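You operate a simulated robot arm through the tools that you are given. There is no shell and no other tool. Be economical: measure what you need, move in short steps, check, and stop when the job is done.

You run a simulated two-armed robot. Do the job below in one go: nothing can be reset, and whatever is moved stays where it is left.

TASK
Hold the hose stub to pull its grey ring off, then push the black ring on.
Fine: the grey ring goes into the purple tub.

Only the result counts: the job must be done as asked and must still hold three seconds after the hand-in. Knocking over, shifting, dropping, spilling or breaking anything else fails it.

THE ROBOT
Two 7-joint arms with two-finger grippers on one trunk, on a base that drives. Base frame: it is fixed to the floor where the robot stands at the start and does not move with it; the origin is under the middle of the robot, x ahead of it, y to its left, z up; the surface under the hand at the start is at about z = 860. Readings come in mm, rad, newtons and seconds.
The left shoulder is at the start at [78, 151, 988], the right one opposite. With the tool pointing down near the work surface each hand reaches from about 220 to 780 mm from the robot's upright axis, wherever it stands, measured 20 degrees to its own side. Places, roughly: hose stub (6x6x12 cm) [500, 0, 900]; inside of the purple tub [700, 100, 900]; spigot of the hose stub [500, 0, 1000]. Payload 2.54 kg a hand.
Tool frame (each hand has its own): the origin (TCP) lies between the finger pads and is the grasp point; the fingertips stand 30 mm ahead of it; z points along the fingers, y is the line along which they close. Largest opening 116 mm; the body of the gripper starts 95 mm behind the TCP.
Orientation is told as [roll, pitch, yaw] about the base's x, y, z axes, in that order, counted from this pose: with the fingers straight down and closing along the base's y, the tool's x points along the base's -x, its y along +y and its z along -z.

THE INTERFACE
- The arms move only by the tool send_rows. It takes "left_moves", "right_moves" or both (then of equal length, played together; a hand with none holds still); each is a list of rows, each a list of 7 numbers: the finger opening in mm, from 0 to 116, then the shift along the base's x, y, z in units of 150 mm (1.0 is 150 mm), then the turn, a rotation vector about the base's x, y, z in units of 90 degrees (1.0 is 90 degrees). In form: [[claw, x, y, z, ax, ay, az], ...]. A call has 1 to 20 rows; each row is the pose to reach, as a shift and turn from the pose commanded when the call began. A call with a number of a shift or a turn outside -1 to 1 is refused whole. A row lasts 0.2 s, in which the tool goes at most 50 mm and 0.15 rad; a call with a longer step from one row to the next is refused whole, and so is a gripper value outside its range. Where a pose cannot be reached the arm comes as near as it can. A force on the tool above 40 N (or 10 N above the force at the start of the call, whichever is more), or a blocked arm, ends the call early, and 0.2 s more pass. Each finger travels about 72 mm/s and halts on what it meets, pressing with about 26 N; the grip force reading is that of the motor and also rises with nothing between the fingers. The clock runs only during rows and for 0.2 s after the last one: add rows that repeat a pose to give the fingers time. The reply holds the time, the measured pose of the TCP, the force on the tool along the base axes, the opening and the grip force, in the units named above and with some noise, with the torque about the TCP (base axes, N m) and any sound that the robot's microphone picked up.
- Cameras (640 x 400 px; columns grow to the right, rows downward): "scene" is now at [159.3, 14.1, 1147.9]; the picture's right is [0.16, -0.99, 0.00], its down [-0.15, -0.02, -0.99] and it looks along [0.98, 0.16, -0.15] (base axes); focal length 214 px, centre (320, 200). "left" rides on the left gripper at [69, 15, -122] in its tool frame; the picture's right is [-0.21, 0.98, 0.00], its down [-0.83, -0.18, -0.53] and it looks along [-0.52, -0.11, 0.85] (tool axes); focal length 251 px, centre (320, 200). "right" rides on the right gripper at [69, -15, -122] in its tool frame; the picture's right is [0.21, 0.98, 0.00], its down [-0.83, 0.18, -0.53] and it looks along [-0.52, 0.11, 0.85] (tool axes); focal length 251 px, centre (320, 200). There is no depth. A picture from a camera that has moved, and an enlarged one, comes with that camera's place and axes in the base frame and with its lens.
- capture(camera): a new picture of that camera. The clock stands still meanwhile.
- slide_trunk(by): slides the trunk up (or, below 0, down) by that many mm; the arms and the scene camera ride with it, the base frame stays. It gives what a move gives, with no picture.
- base_move(legs): drives the robot by 1 to 6 legs, each [ahead, left, turn to the left] in mm, mm and rad, along the robot's own axes; the way and the turn of a leg run together, so that a leg with both is an arc; at most 1500 mm and 3.142 rad a leg. The arms and the cameras ride along, it lands a little off, and it stops where it bumps. It gives what a move gives.
- pan_tilt(pan, tilt): turns the head with the scene camera to pan (to the left, within 1.396 rad either way) and tilt (down, from -0.506 to 1.204), counted from straight ahead of the robot. It gives what a move gives.
- zoom(camera, box): a new picture of the part [left, top, right, bottom] of that camera's present view, enlarged. The clock stands still meanwhile.
- sign_off(): hands the job in; it is judged then, once.

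Go step by step. Nothing tells you exact positions but the pictures and the camera data: compare them with the known pose of the tool, close in by small moves and look again before you grip or let go. The budget is 120 turns and 88 pictures, counting those below and the enlarged ones. Unless the task says otherwise, let go and move clear before handing in, and close with one line.

The tools are called after "Emit:" as name(argument=value, ...) on one line, values as JSON. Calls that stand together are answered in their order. send_rows: Moves the arms, as the interface text tells. Its arguments: {"type":"object","properties":{"left_moves":{"type":"array","items":{"type":"array","items":{"type":"number"}}},"right_moves":{"type":"array","items":{"type":"array","items":{"type":"number"}}}},"required":[]} The other tools are called the same way: slide_trunk (by) slides the trunk up or down; base_move (legs) drives the base; pan_tilt (pan, tilt) turns the head that bears the scene camera; capture (camera) takes a picture; zoom (camera, box) takes an enlarged picture of a part of a camera's view; sign_off () hands the job in.

At the start:

```text
t: 0.0
left_tcp_pos: [430.0, 216.5, 1199.7]
left_tool_rot: [0.0, -0.002, -0.001]
left_contact_force: [1.4, 0.1, -0.1]
left_wrist_torque: [0.0, 0.01, 0.01]
left_opening: 116.2
left_grasp_force: 0.0
right_tcp_pos: [388.5, -119.7, 1234.2]
right_tool_rot: [0.001, -0.001, -0.004]
right_contact_force: [-0.2, -0.1, -0.5]
right_wrist_torque: [0.01, 0.02, 0.0]
right_opening: 115.9
right_grasp_force: 0.0
trunk travel left (down, up): [-225.0, 64.0]
robot x, y, heading: [0.7, 1.0, 0.002]
head pan, tilt: [0.157, 0.152]
```

scene: 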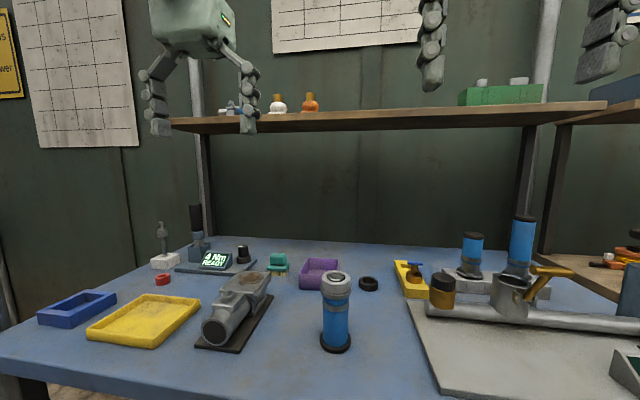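
right: 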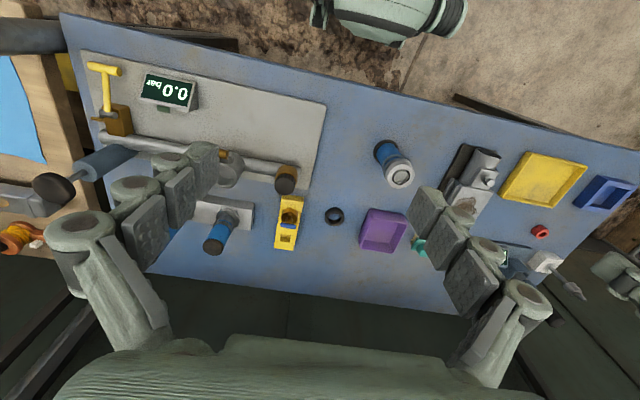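
left: 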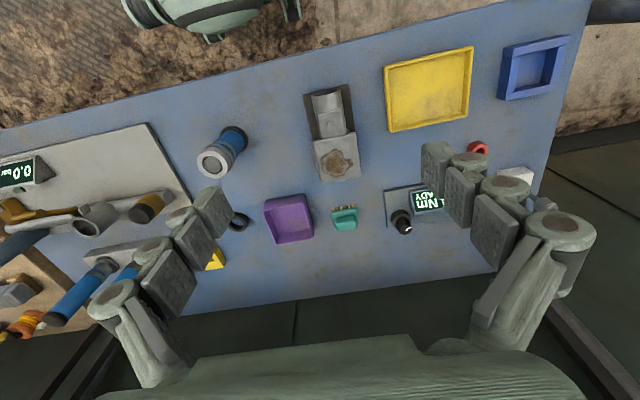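

I see the blue hose stub with a grey ring near its top, the black ring right behind it, and the purple tub to its left. I'll look closer before moving.

Emit:
zoom(camera="scene", box=[280, 240, 400, 360])

Emit:
zoom(camera="right", box=[310, 120, 470, 260])

```text
3.33 times, centred on (340, 300) of scene
camera zoom: at [159.3, 14.1, 1147.9], right [0.16, -0.99, 0.0], down [-0.15, -0.02, -0.99], along [0.98, 0.16, -0.15], focal length 715 px, centre (253, -133)
```

zoom: 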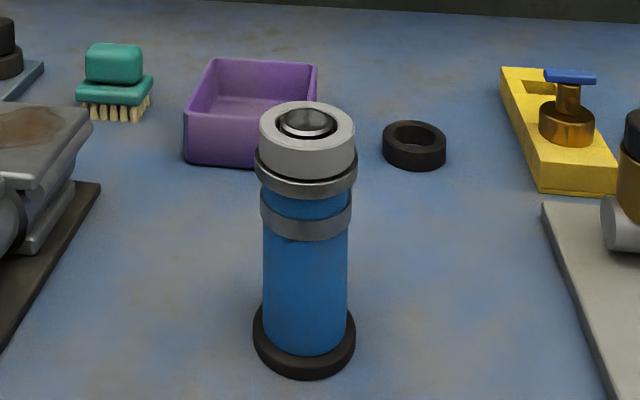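

```text
2.86 times, centred on (390, 190) of right
camera zoom: at [320.4, -136.0, 1354.1], right [-0.21, 0.98, 0.0], down [0.83, 0.18, 0.53], along [0.52, 0.12, -0.85], focal length 718 px, centre (120, 229)
```

zoom: 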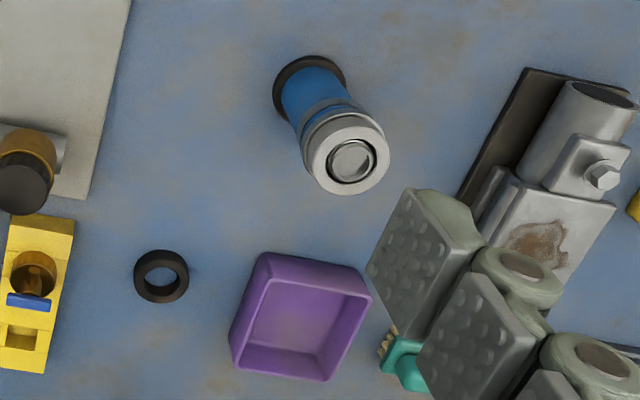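

The stub stands at about (478, 40) with the ring top near z 977. The ring is about 46 mm across and 15 mm tall. I'll bring the left hand in tilted 45°, staying high and on the robot's side, and move the right hand aside.

Emit:
send_rows(left_moves=[[90, -0.03, -0.1, -0.05, 0, -0.085, 0], [90, -0.06, -0.3, -0.1, 0, -0.17, 0], [90, -0.1, -0.5, -0.2, 0, -0.255, 0], [90, -0.14, -0.7, -0.3, 0, -0.34, 0], [90, -0.17, -0.85, -0.4, 0, -0.425, 0], [90, -0.2, -1.0, -0.5, 0, -0.5, 0], [90, -0.2, -1.0, -0.5, 0, -0.5, 0]], right_moves=[[80, 0, -0.2, 0, 0, 0, 0], [80, 0, -0.4, 0, 0, 0, 0], [80, 0, -0.5, 0, 0, 0, 0], [80, 0, -0.5, 0, 0, 0, 0], [80, 0, -0.5, 0, 0, 0, 0], [80, 0, -0.5, 0, 0, 0, 0], [80, 0, -0.5, 0, 0, 0, 0]])

```text
t: 1.6
left_tcp_pos: [400.1, 66.5, 1127.0]
left_tool_rot: [-0.001, -0.787, 0.001]
left_contact_force: [0.0, -0.1, 0.4]
left_wrist_torque: [0.02, 0.02, -0.03]
left_opening: 90.1
left_grasp_force: 0.0
right_tcp_pos: [393.2, -185.9, 1225.3]
right_tool_rot: [0.004, -0.003, -0.002]
right_contact_force: [0.3, 0.1, -1.2]
right_wrist_torque: [0.0, 0.0, 0.01]
right_opening: 79.9
right_grasp_force: 0.1
right hand out of reach, approached as far as the arm can: row 2, 3, 4, 5, 6, 7
trunk travel left (down, up): [-225.0, 64.0]
robot x, y, heading: [-0.1, -0.4, 0.001]
head pan, tilt: [0.157, 0.152]
```

The left hand is tilted as intended. I'll lower it to a standoff in front of the stub and look through its camera.

Emit:
send_rows(left_moves=[[90, 0, -0.09, -0.25, 0, 0, 0], [90, 0, -0.173, -0.5, 0, 0, 0], [90, 0, -0.173, -0.75, 0, 0, 0], [90, 0, -0.173, -0.95, 0, 0, 0], [90, 0, -0.173, -0.95, 0, 0, 0]])

Emit:
capture(camera="left")

Emit:
pan_tilt(pan=0.1, tilt=0.5)

Emit:
capture(camera="scene")

```text
t: 2.8
left_tcp_pos: [400.1, 39.6, 981.1]
left_tool_rot: [-0.001, -0.786, 0.0]
left_contact_force: [1.3, 0.9, 0.0]
left_wrist_torque: [0.03, 0.05, 0.0]
left_opening: 89.7
left_grasp_force: 0.2
right_tcp_pos: [392.6, -187.1, 1225.6]
right_tool_rot: [0.005, -0.004, -0.002]
right_contact_force: [0.6, 0.2, -1.1]
right_wrist_torque: [-0.02, -0.03, 0.0]
right_opening: 80.0
right_grasp_force: 0.0
trunk travel left (down, up): [-225.0, 64.0]
robot x, y, heading: [-3.1, -0.0, 0.001]
head pan, tilt: [0.157, 0.152]
```

```text
82 pictures are left
camera left: at [265.6, 55.1, 1020.2], right [0.15, 0.98, 0.15], down [0.21, -0.18, 0.96], along [0.97, -0.11, -0.23], focal length 251 px, centre (320, 200)
```

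left: 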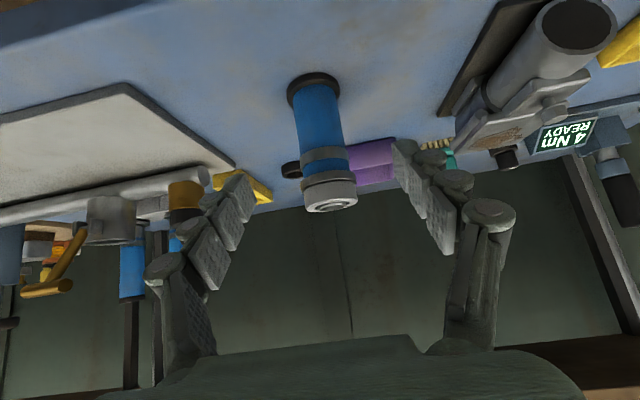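

```text
t: 3.6
left_tcp_pos: [401.1, 40.3, 982.7]
left_tool_rot: [-0.002, -0.783, 0.001]
left_contact_force: [0.2, -0.4, 0.4]
left_wrist_torque: [0.02, -0.02, 0.0]
left_opening: 90.0
left_grasp_force: 0.0
right_tcp_pos: [393.8, -187.3, 1225.5]
right_tool_rot: [0.004, -0.002, -0.001]
right_contact_force: [-0.3, -0.6, 0.0]
right_wrist_torque: [0.02, 0.03, 0.0]
right_opening: 80.0
right_grasp_force: 0.0
trunk travel left (down, up): [-225.0, 64.0]
robot x, y, heading: [2.7, -2.3, -0.002]
head pan, tilt: [0.099, 0.499]
```

```text
81 pictures are left
camera scene: at [158.2, 8.6, 1115.7], right [0.1, -0.99, 0.0], down [-0.48, -0.05, -0.88], along [0.87, 0.09, -0.48], focal length 214 px, centre (320, 200)
```

scene: 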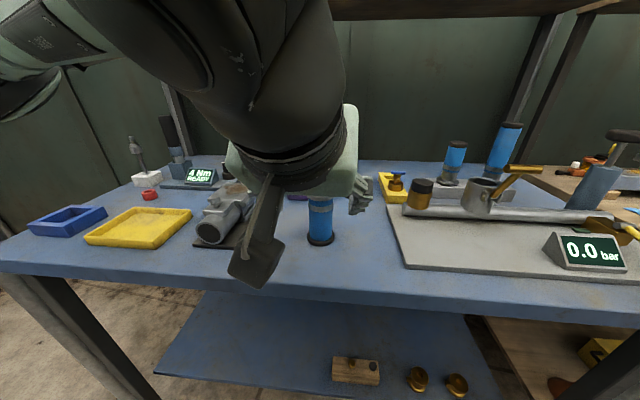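

The left camera confirms the stub axis at about (477, 40). I'll yaw the left hand so that its arm comes from the front-left and leaves room for the right arm.

Emit:
send_rows(left_moves=[[90, -0.01, 0.12, 0.02, 0, 0, -0.09], [90, -0.02, 0.24, 0.02, 0, 0, -0.18], [90, -0.03, 0.36, 0.02, 0, 0, -0.27], [90, -0.04, 0.47, 0.02, 0, 0, -0.36], [90, -0.047, 0.47, 0.02, 0, 0, -0.44], [90, -0.047, 0.47, 0.02, 0, 0, -0.44]])

Emit:
capture(camera="left")

Emit:
capture(camera="scene")

```text
t: 5.0
left_tcp_pos: [396.7, 110.6, 988.8]
left_tool_rot: [-0.002, -0.784, -0.693]
left_contact_force: [-0.3, -0.5, -0.3]
left_wrist_torque: [0.02, -0.01, -0.01]
left_opening: 90.1
left_grasp_force: 0.0
left hand out of reach, approached as far as the arm can: row 2, 3, 4
right_tcp_pos: [394.6, -186.5, 1224.5]
right_tool_rot: [0.004, -0.001, -0.002]
right_contact_force: [-0.5, -1.1, 0.2]
right_wrist_torque: [0.01, 0.01, 0.0]
right_opening: 80.0
right_grasp_force: 0.0
trunk travel left (down, up): [-225.0, 64.0]
robot x, y, heading: [-0.9, -0.8, 0.001]
head pan, tilt: [0.099, 0.499]
```

```text
80 pictures are left
camera left: at [301.3, 208.4, 1026.5], right [0.74, 0.65, 0.15], down [0.04, -0.27, 0.96], along [0.67, -0.71, -0.23], focal length 251 px, centre (320, 200)
```

left: 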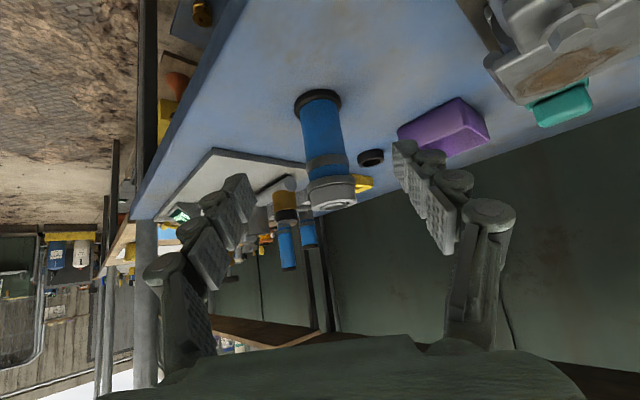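

```text
79 pictures are left
camera scene: at [158.2, 8.5, 1115.7], right [0.1, -1.0, 0.0], down [-0.48, -0.05, -0.88], along [0.87, 0.09, -0.48], focal length 214 px, centre (320, 200)
```

scene: 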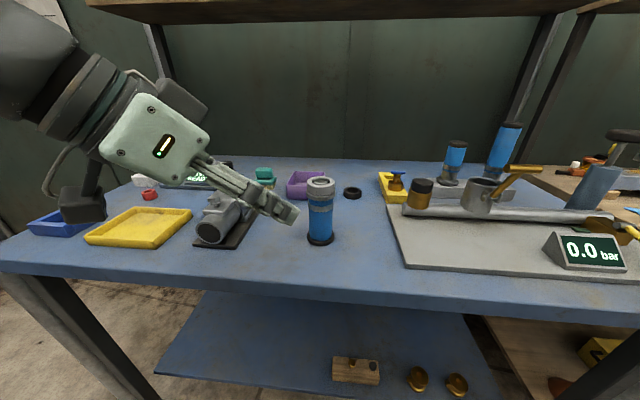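

The view is clear and the vise is well away to the left. I'll drop the left hand to the height of the stub's body and slide in around it without closing.

Emit:
send_rows(left_moves=[[90, 0, 0, -0.27, 0, 0, 0], [90, 0, 0, -0.54, 0, 0, 0], [90, 0.13, -0.115, -0.545, 0, 0, 0], [90, 0.27, -0.235, -0.545, 0, 0, 0], [90, 0.4, -0.35, -0.545, 0, 0, 0], [90, 0.53, -0.465, -0.545, 0, 0, 0], [90, 0.53, -0.465, -0.545, 0, 0, 0]])

Emit:
capture(camera="left")

Emit:
capture(camera="scene")

```text
t: 6.6
left_tcp_pos: [472.7, 40.1, 904.6]
left_tool_rot: [-0.001, -0.788, -0.692]
left_contact_force: [-0.3, -0.5, 0.6]
left_wrist_torque: [0.01, 0.03, -0.01]
left_opening: 90.1
left_grasp_force: 0.1
left hand out of reach, approached as far as the arm can: row 1, 2, 3, 4
right_tcp_pos: [394.7, -187.1, 1225.9]
right_tool_rot: [0.002, -0.002, -0.001]
right_contact_force: [-0.5, -0.2, 0.5]
right_wrist_torque: [0.02, 0.0, 0.0]
right_opening: 80.2
right_grasp_force: 0.1
trunk travel left (down, up): [-225.0, 64.0]
robot x, y, heading: [1.1, 0.5, 0.004]
head pan, tilt: [0.099, 0.499]
```

```text
78 pictures are left
camera left: at [378.6, 137.4, 942.6], right [0.74, 0.66, 0.15], down [0.04, -0.27, 0.96], along [0.67, -0.7, -0.23], focal length 251 px, centre (320, 200)
```

left: 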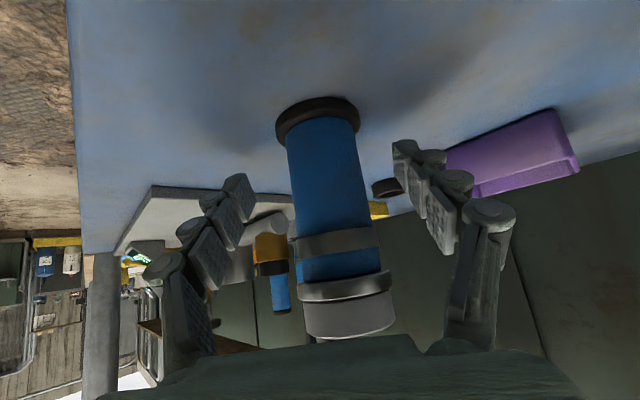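

```text
77 pictures are left
camera scene: at [158.2, 8.6, 1115.7], right [0.1, -0.99, 0.0], down [-0.48, -0.05, -0.88], along [0.87, 0.09, -0.48], focal length 214 px, centre (320, 200)
```

scene: 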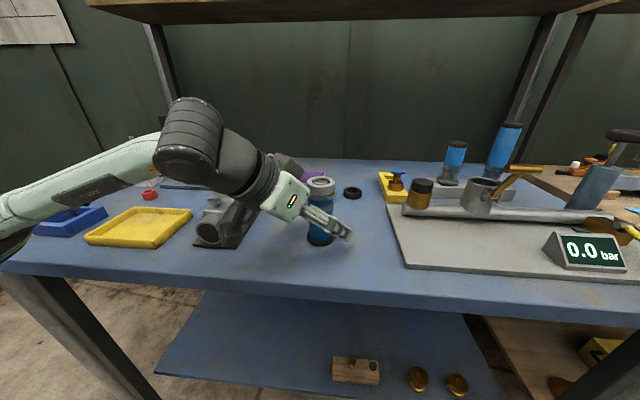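

The hand is around the stub, and the stub sits about 4 mm toward the right-hand finger in this view. I'll shift to centre it, half close, and check.

Emit:
send_rows(left_moves=[[70, 0.018, 0.02, 0.01, 0, 0, 0], [54, 0.018, 0.02, 0.01, 0, 0, 0], [54, 0.018, 0.02, 0.01, 0, 0, 0]])

Emit:
capture(camera="left")

```text
t: 7.4
left_tcp_pos: [475.8, 42.5, 905.9]
left_tool_rot: [0.0, -0.786, -0.691]
left_contact_force: [0.2, -0.7, -0.6]
left_wrist_torque: [0.0, 0.01, 0.03]
left_opening: 53.8
left_grasp_force: 0.0
right_tcp_pos: [393.0, -186.1, 1225.8]
right_tool_rot: [0.005, -0.002, -0.003]
right_contact_force: [0.1, 0.2, 0.5]
right_wrist_torque: [-0.02, 0.0, 0.0]
right_opening: 80.0
right_grasp_force: 0.1
trunk travel left (down, up): [-225.0, 64.0]
robot x, y, heading: [4.5, -1.9, -0.002]
head pan, tilt: [0.099, 0.499]
```

```text
76 pictures are left
camera left: at [381.2, 140.7, 944.2], right [0.74, 0.66, 0.15], down [0.04, -0.27, 0.96], along [0.67, -0.7, -0.23], focal length 251 px, centre (320, 200)
```

left: 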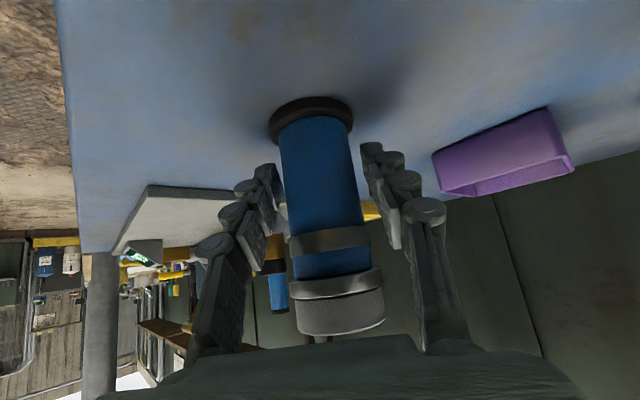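

It's well centred now, so I'll close the left grip on the stub.

Emit:
send_rows(left_moves=[[44, 0, 0, 0, 0, 0, 0], [36, 0, 0, 0, 0, 0, 0], [30, 0, 0, 0, 0, 0, 0], [30, 0, 0, 0, 0, 0, 0]])

Emit:
capture(camera="left")

Emit:
zoom(camera="scene", box=[270, 150, 390, 260])

```text
t: 8.4
left_tcp_pos: [475.1, 44.6, 907.1]
left_tool_rot: [0.001, -0.785, -0.69]
left_contact_force: [0.0, -0.5, -0.5]
left_wrist_torque: [0.02, 0.01, 0.0]
left_opening: 39.8
left_grasp_force: 26.2
right_tcp_pos: [393.9, -187.1, 1225.3]
right_tool_rot: [0.006, -0.002, -0.002]
right_contact_force: [0.0, 0.3, -0.4]
right_wrist_torque: [0.01, -0.04, -0.02]
right_opening: 80.0
right_grasp_force: 0.0
trunk travel left (down, up): [-225.0, 64.0]
robot x, y, heading: [-2.5, 1.7, -0.002]
head pan, tilt: [0.099, 0.499]
```

```text
75 pictures are left
camera left: at [381.1, 140.7, 944.2], right [0.74, 0.66, 0.15], down [0.04, -0.27, 0.96], along [0.67, -0.7, -0.23], focal length 251 px, centre (320, 200)
```

left: 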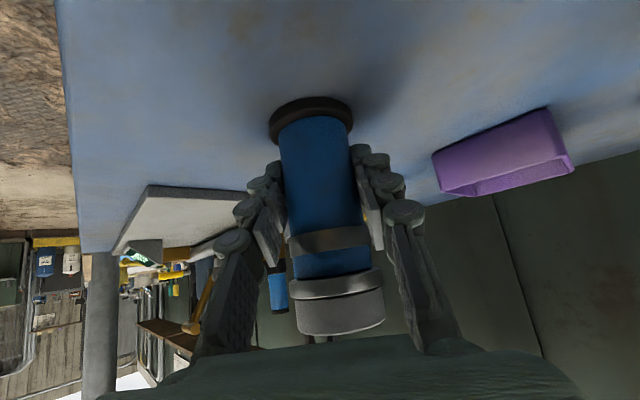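

```text
3.64 times, centred on (330, 205) of scene
camera zoom: at [158.2, 8.6, 1115.7], right [0.1, -1.0, 0.0], down [-0.48, -0.05, -0.88], along [0.87, 0.09, -0.48], focal length 780 px, centre (284, 182)
```

zoom: 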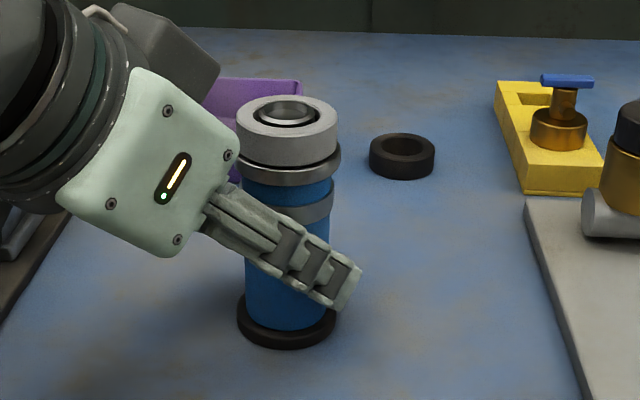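

The stub is held at a 40 mm opening and didn't move. Now I'll bring the right hand over, staying high, toward a point above the ring.

Emit:
send_rows(right_moves=[[76, 0.15, 0.2, -0.1, 0, 0, 0], [76, 0.3, 0.4, -0.2, 0, 0, 0], [76, 0.4, 0.6, -0.3, 0, 0, 0], [76, 0.5, 0.8, -0.4, 0, 0, 0], [76, 0.57, 1.0, -0.5, 0, 0, 0], [76, 0.57, 1.0, -0.5, 0, 0, 0]])

Emit:
capture(camera="right")

Emit:
capture(camera="scene")

```text
t: 9.8
left_tcp_pos: [475.6, 43.2, 906.7]
left_tool_rot: [0.001, -0.785, -0.691]
left_contact_force: [-1.1, -0.8, 0.4]
left_wrist_torque: [-0.06, 0.0, 0.02]
left_opening: 39.9
left_grasp_force: 26.1
right_tcp_pos: [479.3, -36.8, 1150.8]
right_tool_rot: [0.0, -0.001, -0.002]
right_contact_force: [0.8, -1.2, -0.2]
right_wrist_torque: [-0.03, 0.01, -0.01]
right_opening: 76.1
right_grasp_force: 0.1
trunk travel left (down, up): [-225.0, 64.0]
robot x, y, heading: [-0.0, -3.8, 0.001]
head pan, tilt: [0.099, 0.499]
```

```text
73 pictures are left
camera right: at [410.0, -52.2, 1271.2], right [-0.21, 0.98, 0.0], down [0.83, 0.18, 0.53], along [0.52, 0.12, -0.85], focal length 251 px, centre (320, 200)
```

right: 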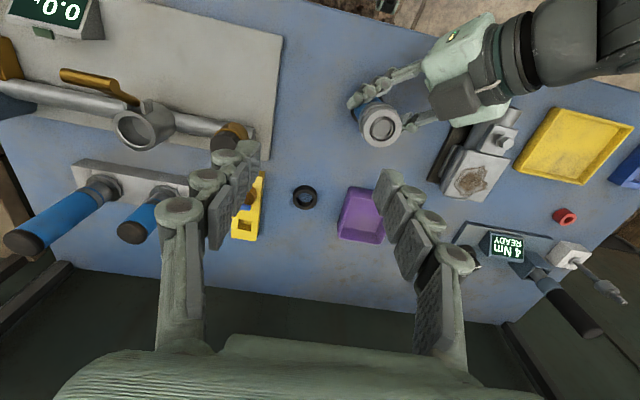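

```text
72 pictures are left
camera scene: at [158.2, 8.6, 1115.7], right [0.1, -1.0, 0.0], down [-0.48, -0.05, -0.88], along [0.87, 0.09, -0.48], focal length 214 px, centre (320, 200)
```

scene: 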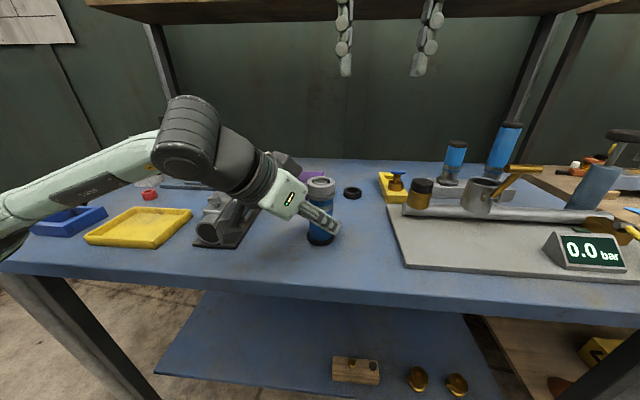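

The ring centre works out at about (477, 40) again. I'll move the right hand above it and descend to z 1060, then recheck.

Emit:
send_rows(right_moves=[[70, -0.015, 0.2, 0, 0, 0, 0], [70, -0.015, 0.4, 0, 0, 0, 0], [70, -0.015, 0.513, -0.1, 0, 0, 0], [70, -0.015, 0.513, -0.35, 0, 0, 0], [70, -0.015, 0.513, -0.6, 0, 0, 0], [70, -0.015, 0.513, -0.6, 0, 0, 0]])

Emit:
capture(camera="right")

Emit:
capture(camera="scene")

```text
t: 11.2
left_tcp_pos: [476.0, 42.9, 905.9]
left_tool_rot: [0.001, -0.786, -0.691]
left_contact_force: [-0.2, -0.2, -0.1]
left_wrist_torque: [0.08, -0.03, 0.03]
left_opening: 39.8
left_grasp_force: 26.6
right_tcp_pos: [478.0, 41.0, 1059.4]
right_tool_rot: [0.003, 0.001, -0.001]
right_contact_force: [0.4, -0.2, 0.2]
right_wrist_torque: [-0.02, 0.02, -0.02]
right_opening: 70.0
right_grasp_force: 0.0
trunk travel left (down, up): [-225.0, 64.0]
robot x, y, heading: [1.6, 1.3, 0.002]
head pan, tilt: [0.099, 0.499]
```

```text
71 pictures are left
camera right: at [408.5, 25.4, 1181.3], right [-0.21, 0.98, 0.0], down [0.83, 0.18, 0.53], along [0.52, 0.12, -0.85], focal length 251 px, centre (320, 200)
```

right: 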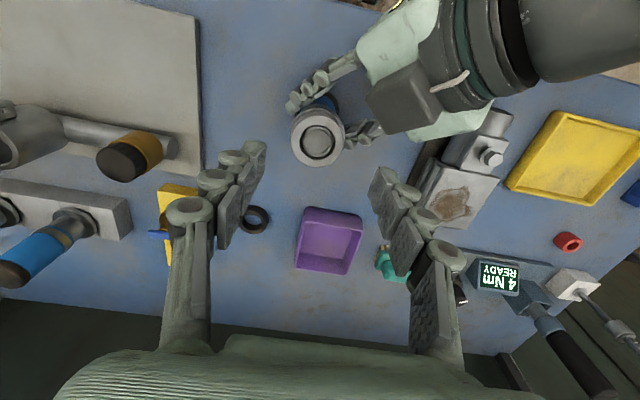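

```text
70 pictures are left
camera scene: at [158.2, 8.6, 1115.7], right [0.1, -1.0, 0.0], down [-0.48, -0.05, -0.88], along [0.87, 0.09, -0.48], focal length 214 px, centre (320, 200)
```

scene: 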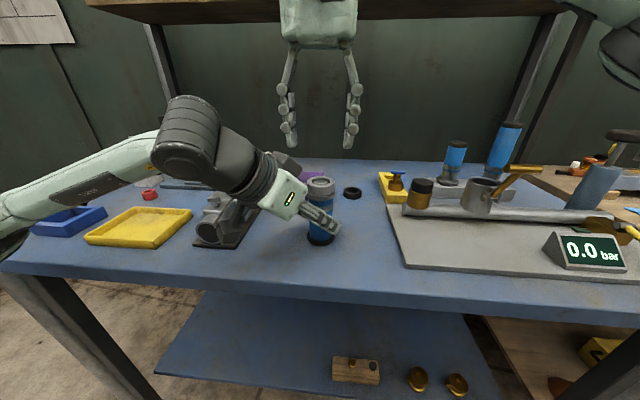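

The right hand is centred on the ring. I'll descend so the tips straddle it, just above the flange.

Emit:
send_rows(right_moves=[[66, -0.003, 0, -0.2, 0, 0, 0], [62, -0.003, 0, -0.35, 0, 0, 0], [62, -0.003, 0, -0.42, 0, 0, 0], [62, -0.003, 0, -0.42, 0, 0, 0]])

Emit:
zoom(camera="scene", box=[270, 130, 370, 230])

Emit:
capture(camera="left")

Emit:
capture(camera="right")

```text
t: 12.2
left_tcp_pos: [475.6, 42.8, 905.6]
left_tool_rot: [0.001, -0.784, -0.69]
left_contact_force: [-2.0, 1.3, 0.4]
left_wrist_torque: [0.01, 0.0, 0.02]
left_opening: 39.8
left_grasp_force: 25.9
right_tcp_pos: [476.9, 39.9, 997.9]
right_tool_rot: [0.0, 0.0, -0.002]
right_contact_force: [0.5, 0.3, 0.4]
right_wrist_torque: [-0.02, 0.03, 0.0]
right_opening: 61.7
right_grasp_force: 0.0
trunk travel left (down, up): [-225.0, 64.0]
robot x, y, heading: [-0.7, -0.2, 0.007]
head pan, tilt: [0.099, 0.499]
```

```text
4.00 times, centred on (320, 180) of scene
camera zoom: at [158.1, 8.6, 1115.7], right [0.1, -1.0, 0.0], down [-0.48, -0.05, -0.88], along [0.87, 0.09, -0.48], focal length 858 px, centre (320, 280)
```

zoom: 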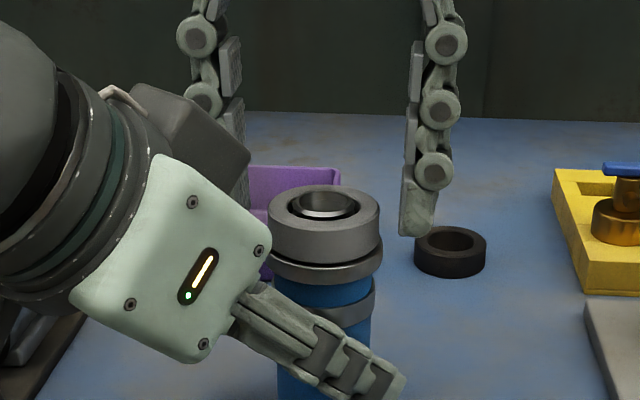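

```text
68 pictures are left
camera left: at [381.0, 140.7, 944.2], right [0.74, 0.66, 0.15], down [0.04, -0.27, 0.96], along [0.67, -0.7, -0.23], focal length 251 px, centre (320, 200)
```

left: 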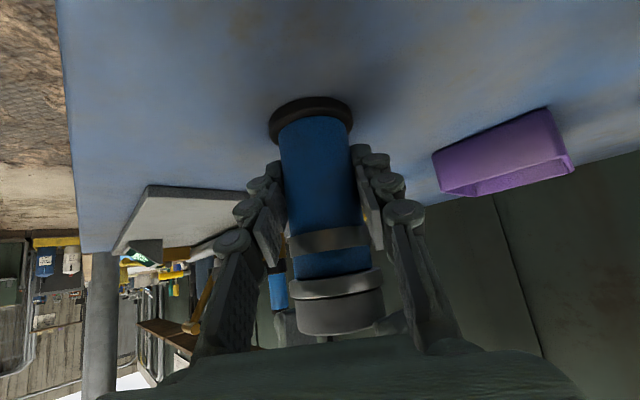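

```text
67 pictures are left
camera right: at [407.7, 24.1, 1119.0], right [-0.21, 0.98, 0.0], down [0.83, 0.18, 0.53], along [0.52, 0.12, -0.85], focal length 251 px, centre (320, 200)
```

right: 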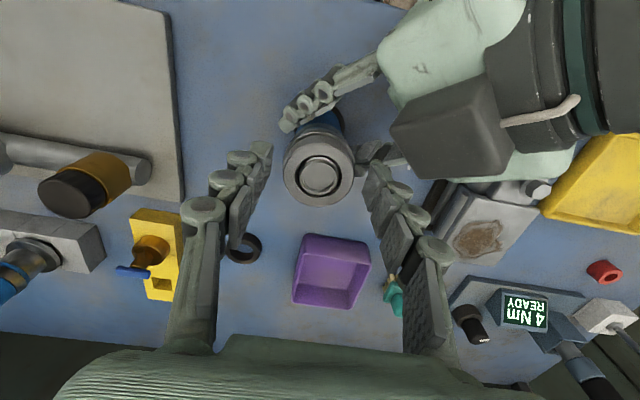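

The fingers straddle the ring but are still a bit high. The ring spans roughly z 958–974, so I'll lower 6 mm and close on it.

Emit:
send_rows(right_moves=[[58, 0, 0.004, -0.04, 0, 0, 0], [54, 0, 0.004, -0.04, 0, 0, 0], [44, 0, 0.004, -0.04, 0, 0, 0], [36, 0, 0.004, -0.04, 0, 0, 0], [36, 0, 0.004, -0.04, 0, 0, 0]])

Emit:
zoom(camera="scene", box=[270, 130, 370, 230])

```text
t: 13.4
left_tcp_pos: [474.8, 44.2, 906.3]
left_tool_rot: [-0.003, -0.786, -0.691]
left_contact_force: [-1.7, 4.7, -0.5]
left_wrist_torque: [-0.14, 0.02, 0.08]
left_opening: 39.7
left_grasp_force: 26.0
right_tcp_pos: [478.1, 38.5, 993.4]
right_tool_rot: [0.001, 0.001, -0.001]
right_contact_force: [1.1, -5.6, 2.8]
right_wrist_torque: [-0.27, -0.06, -0.04]
right_opening: 44.2
right_grasp_force: 26.1
trunk travel left (down, up): [-225.0, 64.0]
robot x, y, heading: [0.8, 1.5, -0.002]
head pan, tilt: [0.099, 0.499]
```

```text
4.00 times, centred on (320, 180) of scene
camera zoom: at [158.0, 8.4, 1115.7], right [0.1, -1.0, 0.0], down [-0.48, -0.05, -0.88], along [0.87, 0.09, -0.48], focal length 858 px, centre (320, 280)
```

zoom: 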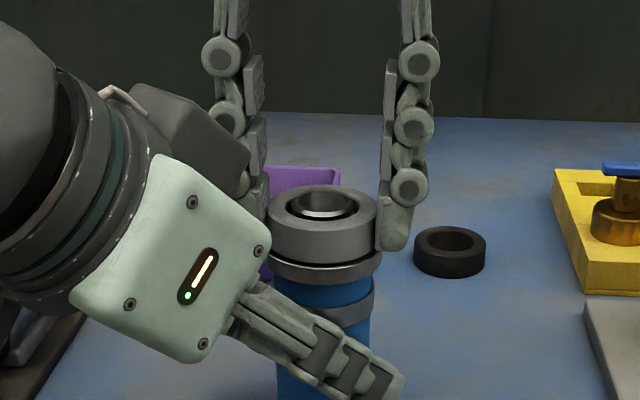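

The ring is gripped at a 44 mm opening. Now I'll pull straight up in small steps while the left hand holds.

Emit:
send_rows(right_moves=[[30, 0, 0, 0.01, 0, 0, 0], [30, 0, 0, 0.03, 0, 0, 0], [30, 0, 0, 0.05, 0, 0, 0], [30, 0, 0, 0.08, 0, 0, 0], [30, 0, 0, 0.1, 0, 0, 0], [30, 0, 0, 0.13, 0, 0, 0]])

Emit:
zoom(camera="scene", box=[270, 130, 370, 230])

```text
t: 14.8
left_tcp_pos: [476.0, 44.7, 906.4]
left_tool_rot: [0.0, -0.786, -0.692]
left_contact_force: [0.7, -0.3, 0.6]
left_wrist_torque: [0.08, -0.1, -0.04]
left_opening: 39.8
left_grasp_force: 26.1
right_tcp_pos: [476.1, 40.2, 1010.8]
right_tool_rot: [0.001, -0.001, -0.001]
right_contact_force: [1.1, -0.1, -0.1]
right_wrist_torque: [-0.03, -0.02, -0.02]
right_opening: 44.1
right_grasp_force: 26.2
trunk travel left (down, up): [-225.0, 64.0]
robot x, y, heading: [1.9, 2.1, -0.002]
head pan, tilt: [0.099, 0.499]
```

```text
4.00 times, centred on (320, 180) of scene
camera zoom: at [158.3, 8.5, 1115.7], right [0.1, -1.0, 0.0], down [-0.48, -0.05, -0.88], along [0.87, 0.09, -0.48], focal length 858 px, centre (320, 280)
```

zoom: 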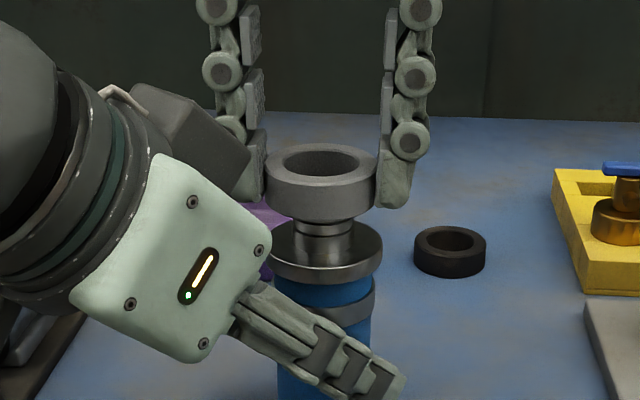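

The ring is off and the stub hasn't moved. I'll lift it clear and carry it toward the purple tub, near (682, 104).

Emit:
send_rows(right_moves=[[30, 0, 0, 0.25, 0, 0, 0], [30, 0, 0, 0.45, 0, 0, 0], [30, 0.25, 0.05, 0.45, 0, 0, 0], [30, 0.5, 0.1, 0.45, 0, 0, 0], [30, 0.75, 0.2, 0.45, 0, 0, 0], [30, 1.0, 0.3, 0.45, 0, 0, 0], [30, 1.0, 0.42, 0.45, 0, 0, 0], [30, 1.0, 0.42, 0.45, 0, 0, 0]])

Emit:
capture(camera="right")

Emit:
capture(camera="scene")

```text
t: 16.6
left_tcp_pos: [475.3, 42.5, 905.8]
left_tool_rot: [0.0, -0.786, -0.692]
left_contact_force: [-0.1, -1.7, -0.6]
left_wrist_torque: [-0.02, -0.06, 0.02]
left_opening: 39.8
left_grasp_force: 26.2
right_tcp_pos: [606.2, 87.4, 1076.6]
right_tool_rot: [0.003, 0.0, 0.0]
right_contact_force: [-0.8, 0.8, 0.1]
right_wrist_torque: [-0.01, 0.01, 0.01]
right_opening: 44.1
right_grasp_force: 26.4
right hand out of reach, approached as far as the arm can: row 6, 7, 8
trunk travel left (down, up): [-225.0, 64.0]
robot x, y, heading: [0.7, 2.5, 0.003]
head pan, tilt: [0.099, 0.499]
```

```text
64 pictures are left
camera right: at [538.4, 71.8, 1199.0], right [-0.21, 0.98, 0.0], down [0.83, 0.18, 0.53], along [0.52, 0.12, -0.85], focal length 251 px, centre (320, 200)
```

right: 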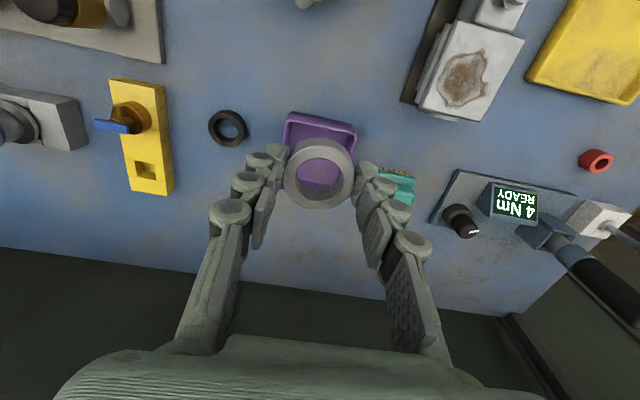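

```text
63 pictures are left
camera scene: at [158.3, 8.4, 1115.7], right [0.1, -1.0, 0.0], down [-0.48, -0.05, -0.88], along [0.87, 0.09, -0.48], focal length 214 px, centre (320, 200)
```

scene: 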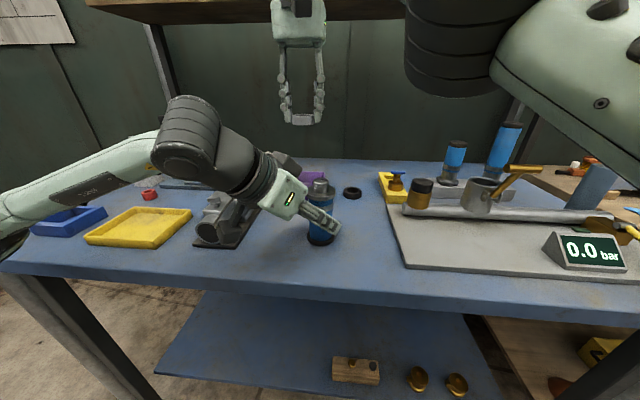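

The arm can't reach that far with the hand vertical. I'll check the tub geometry, then tilt the hand forward to gain reach.

Emit:
zoom(camera="right", box=[250, 90, 410, 230])

```text
2.86 times, centred on (330, 160) of right
camera zoom: at [538.4, 71.8, 1199.0], right [-0.21, 0.98, 0.0], down [0.83, 0.18, 0.53], along [0.52, 0.12, -0.85], focal length 718 px, centre (291, 314)
```

zoom: 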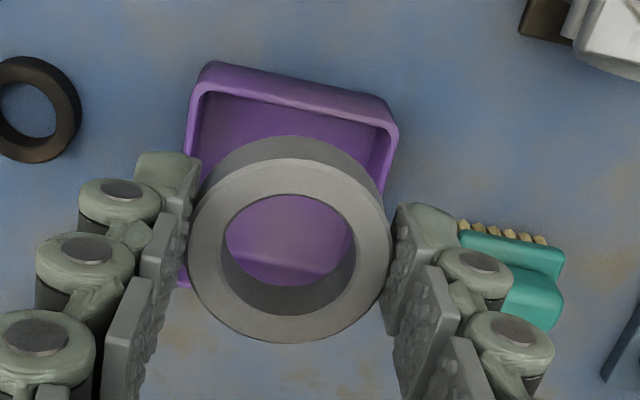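

The tub spans about x 622–719 and y 52–141, with its rim near z 899. I'll tilt the hand 20° forward and move over its middle, staying above the rim.

Emit:
send_rows(right_moves=[[30, 0, 0.02, -0.1, 0, -0.075, 0], [30, 0.08, 0.04, -0.25, 0, -0.15, 0], [30, 0.2, 0.06, -0.4, 0, -0.222, 0], [30, 0.3, 0.06, -0.55, 0, -0.222, 0], [30, 0.36, 0.06, -0.67, 0, -0.222, 0], [30, 0.36, 0.06, -0.67, 0, -0.222, 0]])

Emit:
capture(camera="right")

Emit:
zoom(camera="scene", box=[240, 90, 420, 250])

```text
t: 18.0
left_tcp_pos: [476.0, 44.3, 906.3]
left_tool_rot: [0.0, -0.786, -0.693]
left_contact_force: [-1.2, -0.6, -0.2]
left_wrist_torque: [0.0, 0.01, 0.01]
left_opening: 39.8
left_grasp_force: 26.2
right_tcp_pos: [660.6, 96.9, 976.9]
right_tool_rot: [0.002, -0.347, -0.003]
right_contact_force: [-0.4, 0.2, 0.0]
right_wrist_torque: [0.03, -0.01, 0.04]
right_opening: 44.0
right_grasp_force: 26.2
trunk travel left (down, up): [-225.0, 64.0]
robot x, y, heading: [0.3, -1.7, 0.003]
head pan, tilt: [0.099, 0.499]
```

```text
61 pictures are left
camera right: at [555.0, 81.2, 1066.5], right [-0.2, 0.98, -0.07], down [0.59, 0.18, 0.78], along [0.78, 0.12, -0.62], focal length 251 px, centre (320, 200)
```

right: 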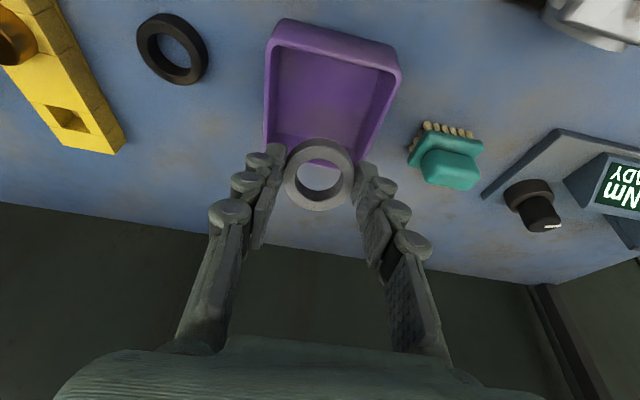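

```text
2.50 times, centred on (330, 170) of scene
camera zoom: at [158.2, 8.5, 1115.7], right [0.1, -1.0, 0.0], down [-0.48, -0.05, -0.88], along [0.87, 0.09, -0.48], focal length 536 px, centre (295, 275)
```

zoom: 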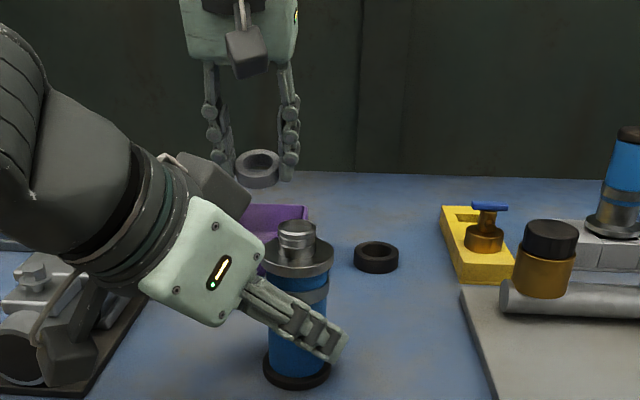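

The ring is over the tub's middle. I'll lower it just inside the rim and look.

Emit:
send_rows(right_moves=[[30, 0, 0, -0.15, 0, 0, 0], [30, 0, 0, -0.3, 0, 0, 0], [30, 0, 0, -0.36, 0, 0, 0], [30, 0, 0, -0.36, 0, 0, 0]])

Emit:
capture(camera="right")

```text
t: 19.0
left_tcp_pos: [475.2, 42.4, 906.9]
left_tool_rot: [-0.001, -0.786, -0.691]
left_contact_force: [-1.5, 0.6, -0.4]
left_wrist_torque: [0.05, 0.0, -0.01]
left_opening: 39.3
left_grasp_force: 26.1
right_tcp_pos: [661.0, 96.9, 922.8]
right_tool_rot: [0.002, -0.349, -0.001]
right_contact_force: [-0.6, 0.3, -0.6]
right_wrist_torque: [0.0, -0.06, -0.02]
right_opening: 43.9
right_grasp_force: 26.2
trunk travel left (down, up): [-225.0, 64.0]
robot x, y, heading: [0.9, 0.3, 0.002]
head pan, tilt: [0.099, 0.499]
```

```text
59 pictures are left
camera right: at [554.5, 80.8, 1012.7], right [-0.2, 0.98, -0.07], down [0.59, 0.18, 0.78], along [0.78, 0.12, -0.62], focal length 251 px, centre (320, 200)
```

right: 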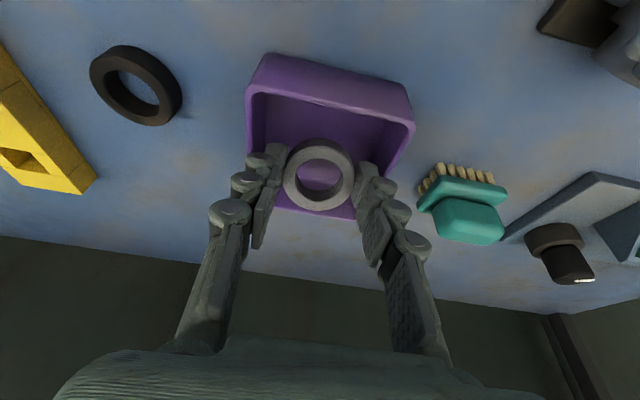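

The ring is inside the rim. I'll nudge 6 mm left to centre between the walls, lower a bit and open slightly to release.

Emit:
send_rows(right_moves=[[30, 0, 0.04, 0, 0, 0, 0], [30, 0, 0.04, -0.06, 0, 0, 0], [44, 0, 0.04, -0.06, 0, 0, 0], [54, 0, 0.04, -0.06, 0, 0, 0], [54, 0, 0.04, -0.06, 0, 0, 0], [54, 0, 0.04, -0.06, 0, 0, 0]])

Emit:
capture(camera="right")

```text
t: 20.4
left_tcp_pos: [475.0, 42.0, 907.3]
left_tool_rot: [0.004, -0.786, -0.695]
left_contact_force: [-0.6, -1.1, -0.1]
left_wrist_torque: [0.08, 0.01, 0.02]
left_opening: 39.8
left_grasp_force: 26.3
right_tcp_pos: [660.9, 98.8, 913.3]
right_tool_rot: [0.002, -0.349, -0.004]
right_contact_force: [-0.5, -11.3, 2.0]
right_wrist_torque: [-0.07, -0.08, -0.02]
right_opening: 52.5
right_grasp_force: 0.0
trunk travel left (down, up): [-225.0, 64.0]
robot x, y, heading: [-2.7, -4.4, -0.002]
head pan, tilt: [0.099, 0.499]
```

```text
58 pictures are left
camera right: at [554.1, 84.6, 1004.2], right [-0.2, 0.98, -0.07], down [0.59, 0.18, 0.78], along [0.78, 0.11, -0.62], focal length 251 px, centre (320, 200)
```

right: 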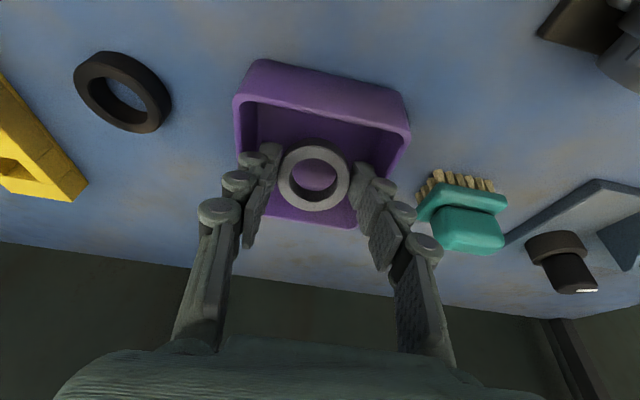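

A sideways force of 11 N suggests the +y finger is touching the tub wall. I'll ease back 4 mm, close slightly and look.

Emit:
send_rows(right_moves=[[50, 0, -0.03, 0, 0, 0, 0], [50, 0, -0.03, 0, 0, 0, 0]])

Emit:
zoom(camera="right", box=[220, 40, 420, 240])

```text
t: 21.0
left_tcp_pos: [475.3, 43.8, 906.0]
left_tool_rot: [0.001, -0.786, -0.69]
left_contact_force: [0.4, -1.2, -0.2]
left_wrist_torque: [-0.02, 0.02, -0.01]
left_opening: 39.7
left_grasp_force: 26.0
right_tcp_pos: [660.7, 99.0, 912.8]
right_tool_rot: [0.003, -0.349, -0.001]
right_contact_force: [-0.7, -3.3, 1.7]
right_wrist_torque: [0.05, -0.01, 0.01]
right_opening: 51.5
right_grasp_force: 0.3
trunk travel left (down, up): [-225.0, 64.0]
robot x, y, heading: [-2.8, 0.9, 0.002]
head pan, tilt: [0.099, 0.499]
```

```text
2.00 times, centred on (320, 140) of right
camera zoom: at [554.3, 83.2, 1004.1], right [-0.2, 0.98, -0.07], down [0.59, 0.18, 0.78], along [0.78, 0.12, -0.62], focal length 503 px, centre (320, 320)
```

zoom: 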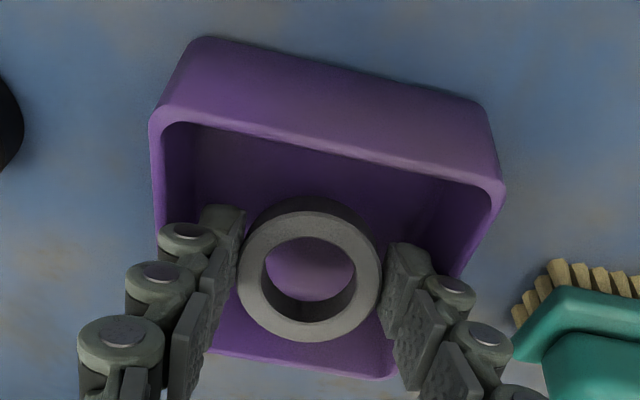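

There's a gap between the fingers and the ring. I'll raise the hand gently and check whether the ring stays in the tub.

Emit:
send_rows(right_moves=[[51, 0, 0, 0.05, 0, 0, 0], [52, 0, 0, 0.1, 0, 0, 0], [52, 0, 0, 0.1, 0, 0, 0]])

Emit:
zoom(camera="right", box=[220, 40, 420, 240])

```text
t: 21.8
left_tcp_pos: [475.0, 42.9, 906.3]
left_tool_rot: [-0.003, -0.786, -0.691]
left_contact_force: [-1.0, 1.1, -0.1]
left_wrist_torque: [0.02, -0.01, 0.06]
left_opening: 39.7
left_grasp_force: 26.2
right_tcp_pos: [662.2, 98.9, 929.7]
right_tool_rot: [0.005, -0.348, -0.004]
right_contact_force: [-1.0, -0.5, 0.7]
right_wrist_torque: [-0.01, 0.0, 0.02]
right_opening: 51.7
right_grasp_force: 0.0
trunk travel left (down, up): [-225.0, 64.0]
robot x, y, heading: [1.3, -1.7, 0.001]
head pan, tilt: [0.099, 0.499]
```

```text
2.00 times, centred on (320, 140) of right
camera zoom: at [554.9, 83.5, 1019.6], right [-0.2, 0.98, -0.07], down [0.59, 0.18, 0.78], along [0.78, 0.12, -0.62], focal length 503 px, centre (320, 320)
```

zoom: 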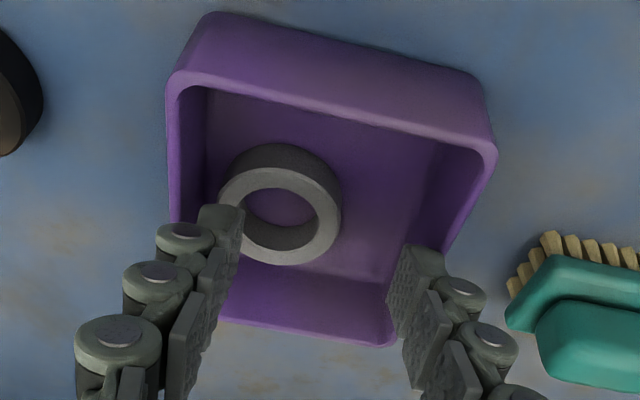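

The grey ring now lies in the purple tub. I'll raise the hand, make it vertical again, and move over to the black ring near (657, -25).

Emit:
send_rows(right_moves=[[54, 0, 0, 0.18, 0, 0, 0], [60, 0, 0, 0.37, 0, 0.07, 0], [64, 0, -0.2, 0.4, 0, 0.15, 0], [64, -0.02, -0.45, 0.4, 0, 0.222, 0], [64, -0.03, -0.7, 0.4, 0, 0.222, 0], [64, -0.03, -0.825, 0.4, 0, 0.222, 0], [64, -0.03, -0.825, 0.4, 0, 0.222, 0]])

Emit:
capture(camera="right")

Emit:
capture(camera="scene")

```text
t: 23.4
left_tcp_pos: [476.4, 42.7, 906.2]
left_tool_rot: [-0.001, -0.786, -0.69]
left_contact_force: [0.3, -0.5, -0.7]
left_wrist_torque: [-0.08, -0.03, -0.06]
left_opening: 39.8
left_grasp_force: 26.0
right_tcp_pos: [656.8, -26.1, 988.2]
right_tool_rot: [0.001, -0.001, -0.002]
right_contact_force: [0.3, 0.2, 0.1]
right_wrist_torque: [0.03, -0.02, -0.02]
right_opening: 63.9
right_grasp_force: 0.0
trunk travel left (down, up): [-225.0, 64.0]
robot x, y, heading: [5.2, -1.6, -0.005]
head pan, tilt: [0.099, 0.499]
```

```text
55 pictures are left
camera right: at [588.2, -40.9, 1109.8], right [-0.21, 0.98, 0.0], down [0.83, 0.18, 0.53], along [0.52, 0.12, -0.85], focal length 251 px, centre (320, 200)
```

right: 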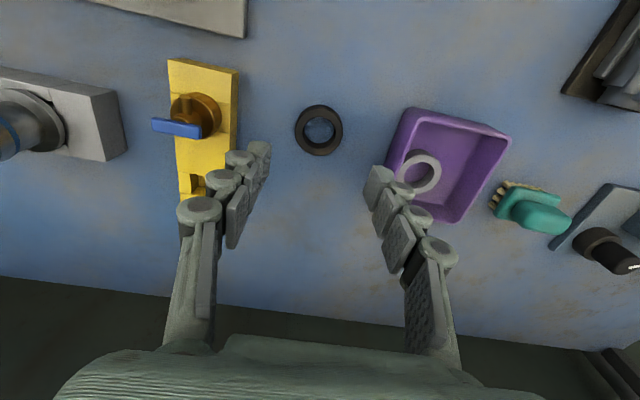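

```text
54 pictures are left
camera scene: at [158.3, 8.4, 1115.7], right [0.1, -1.0, 0.0], down [-0.48, -0.05, -0.88], along [0.87, 0.09, -0.48], focal length 214 px, centre (320, 200)
```

scene: 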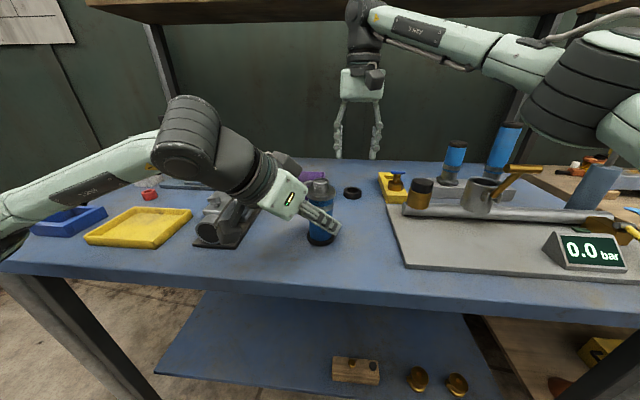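

The black ring centre is at about (659, -25). I'll descend around it to just above the table and check.

Emit:
send_rows(right_moves=[[64, 0.015, 0.005, -0.25, 0, 0, 0], [64, 0.015, 0.005, -0.45, 0, 0, 0], [62, 0.015, 0.005, -0.58, 0, 0, 0], [62, 0.015, 0.005, -0.58, 0, 0, 0]])

Emit:
capture(camera="right")

Emit:
zoom(camera="scene", box=[310, 150, 400, 230])

```text
t: 24.4
left_tcp_pos: [475.5, 43.2, 906.0]
left_tool_rot: [0.0, -0.784, -0.691]
left_contact_force: [0.0, 0.4, 0.3]
left_wrist_torque: [0.02, 0.01, 0.06]
left_opening: 39.9
left_grasp_force: 26.1
right_tcp_pos: [660.6, -24.4, 901.2]
right_tool_rot: [0.001, 0.0, -0.003]
right_contact_force: [-0.9, 0.9, -0.1]
right_wrist_torque: [0.04, 0.01, 0.01]
right_opening: 62.0
right_grasp_force: 0.0
trunk travel left (down, up): [-225.0, 64.0]
robot x, y, heading: [-1.9, -0.2, 0.002]
head pan, tilt: [0.099, 0.499]
```

```text
53 pictures are left
camera right: at [590.6, -39.9, 1022.2], right [-0.21, 0.98, 0.0], down [0.83, 0.18, 0.53], along [0.52, 0.12, -0.85], focal length 251 px, centre (320, 200)
```

right: 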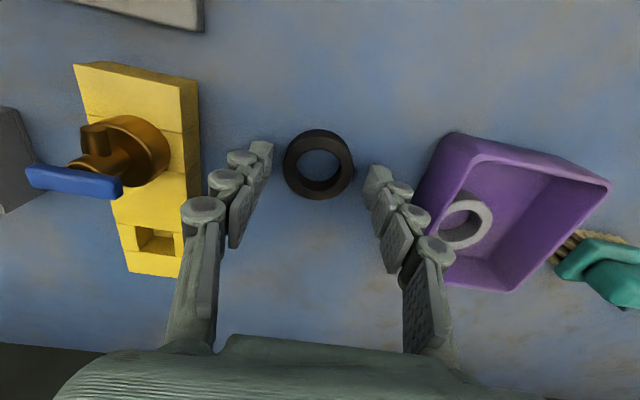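

```text
5.00 times, centred on (355, 190) of scene
camera zoom: at [158.2, 8.6, 1115.7], right [0.1, -1.0, 0.0], down [-0.48, -0.05, -0.88], along [0.87, 0.09, -0.48], focal length 1072 px, centre (145, 250)
```

zoom: 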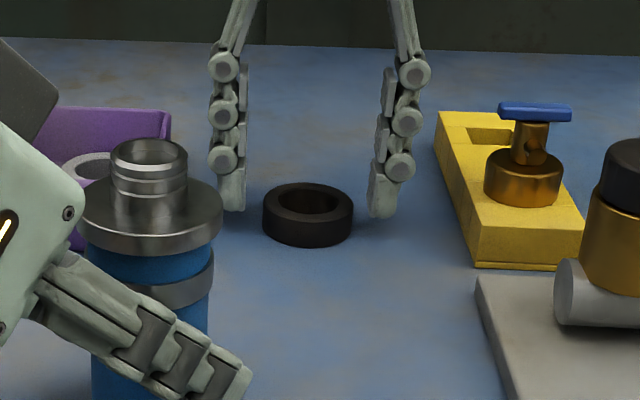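

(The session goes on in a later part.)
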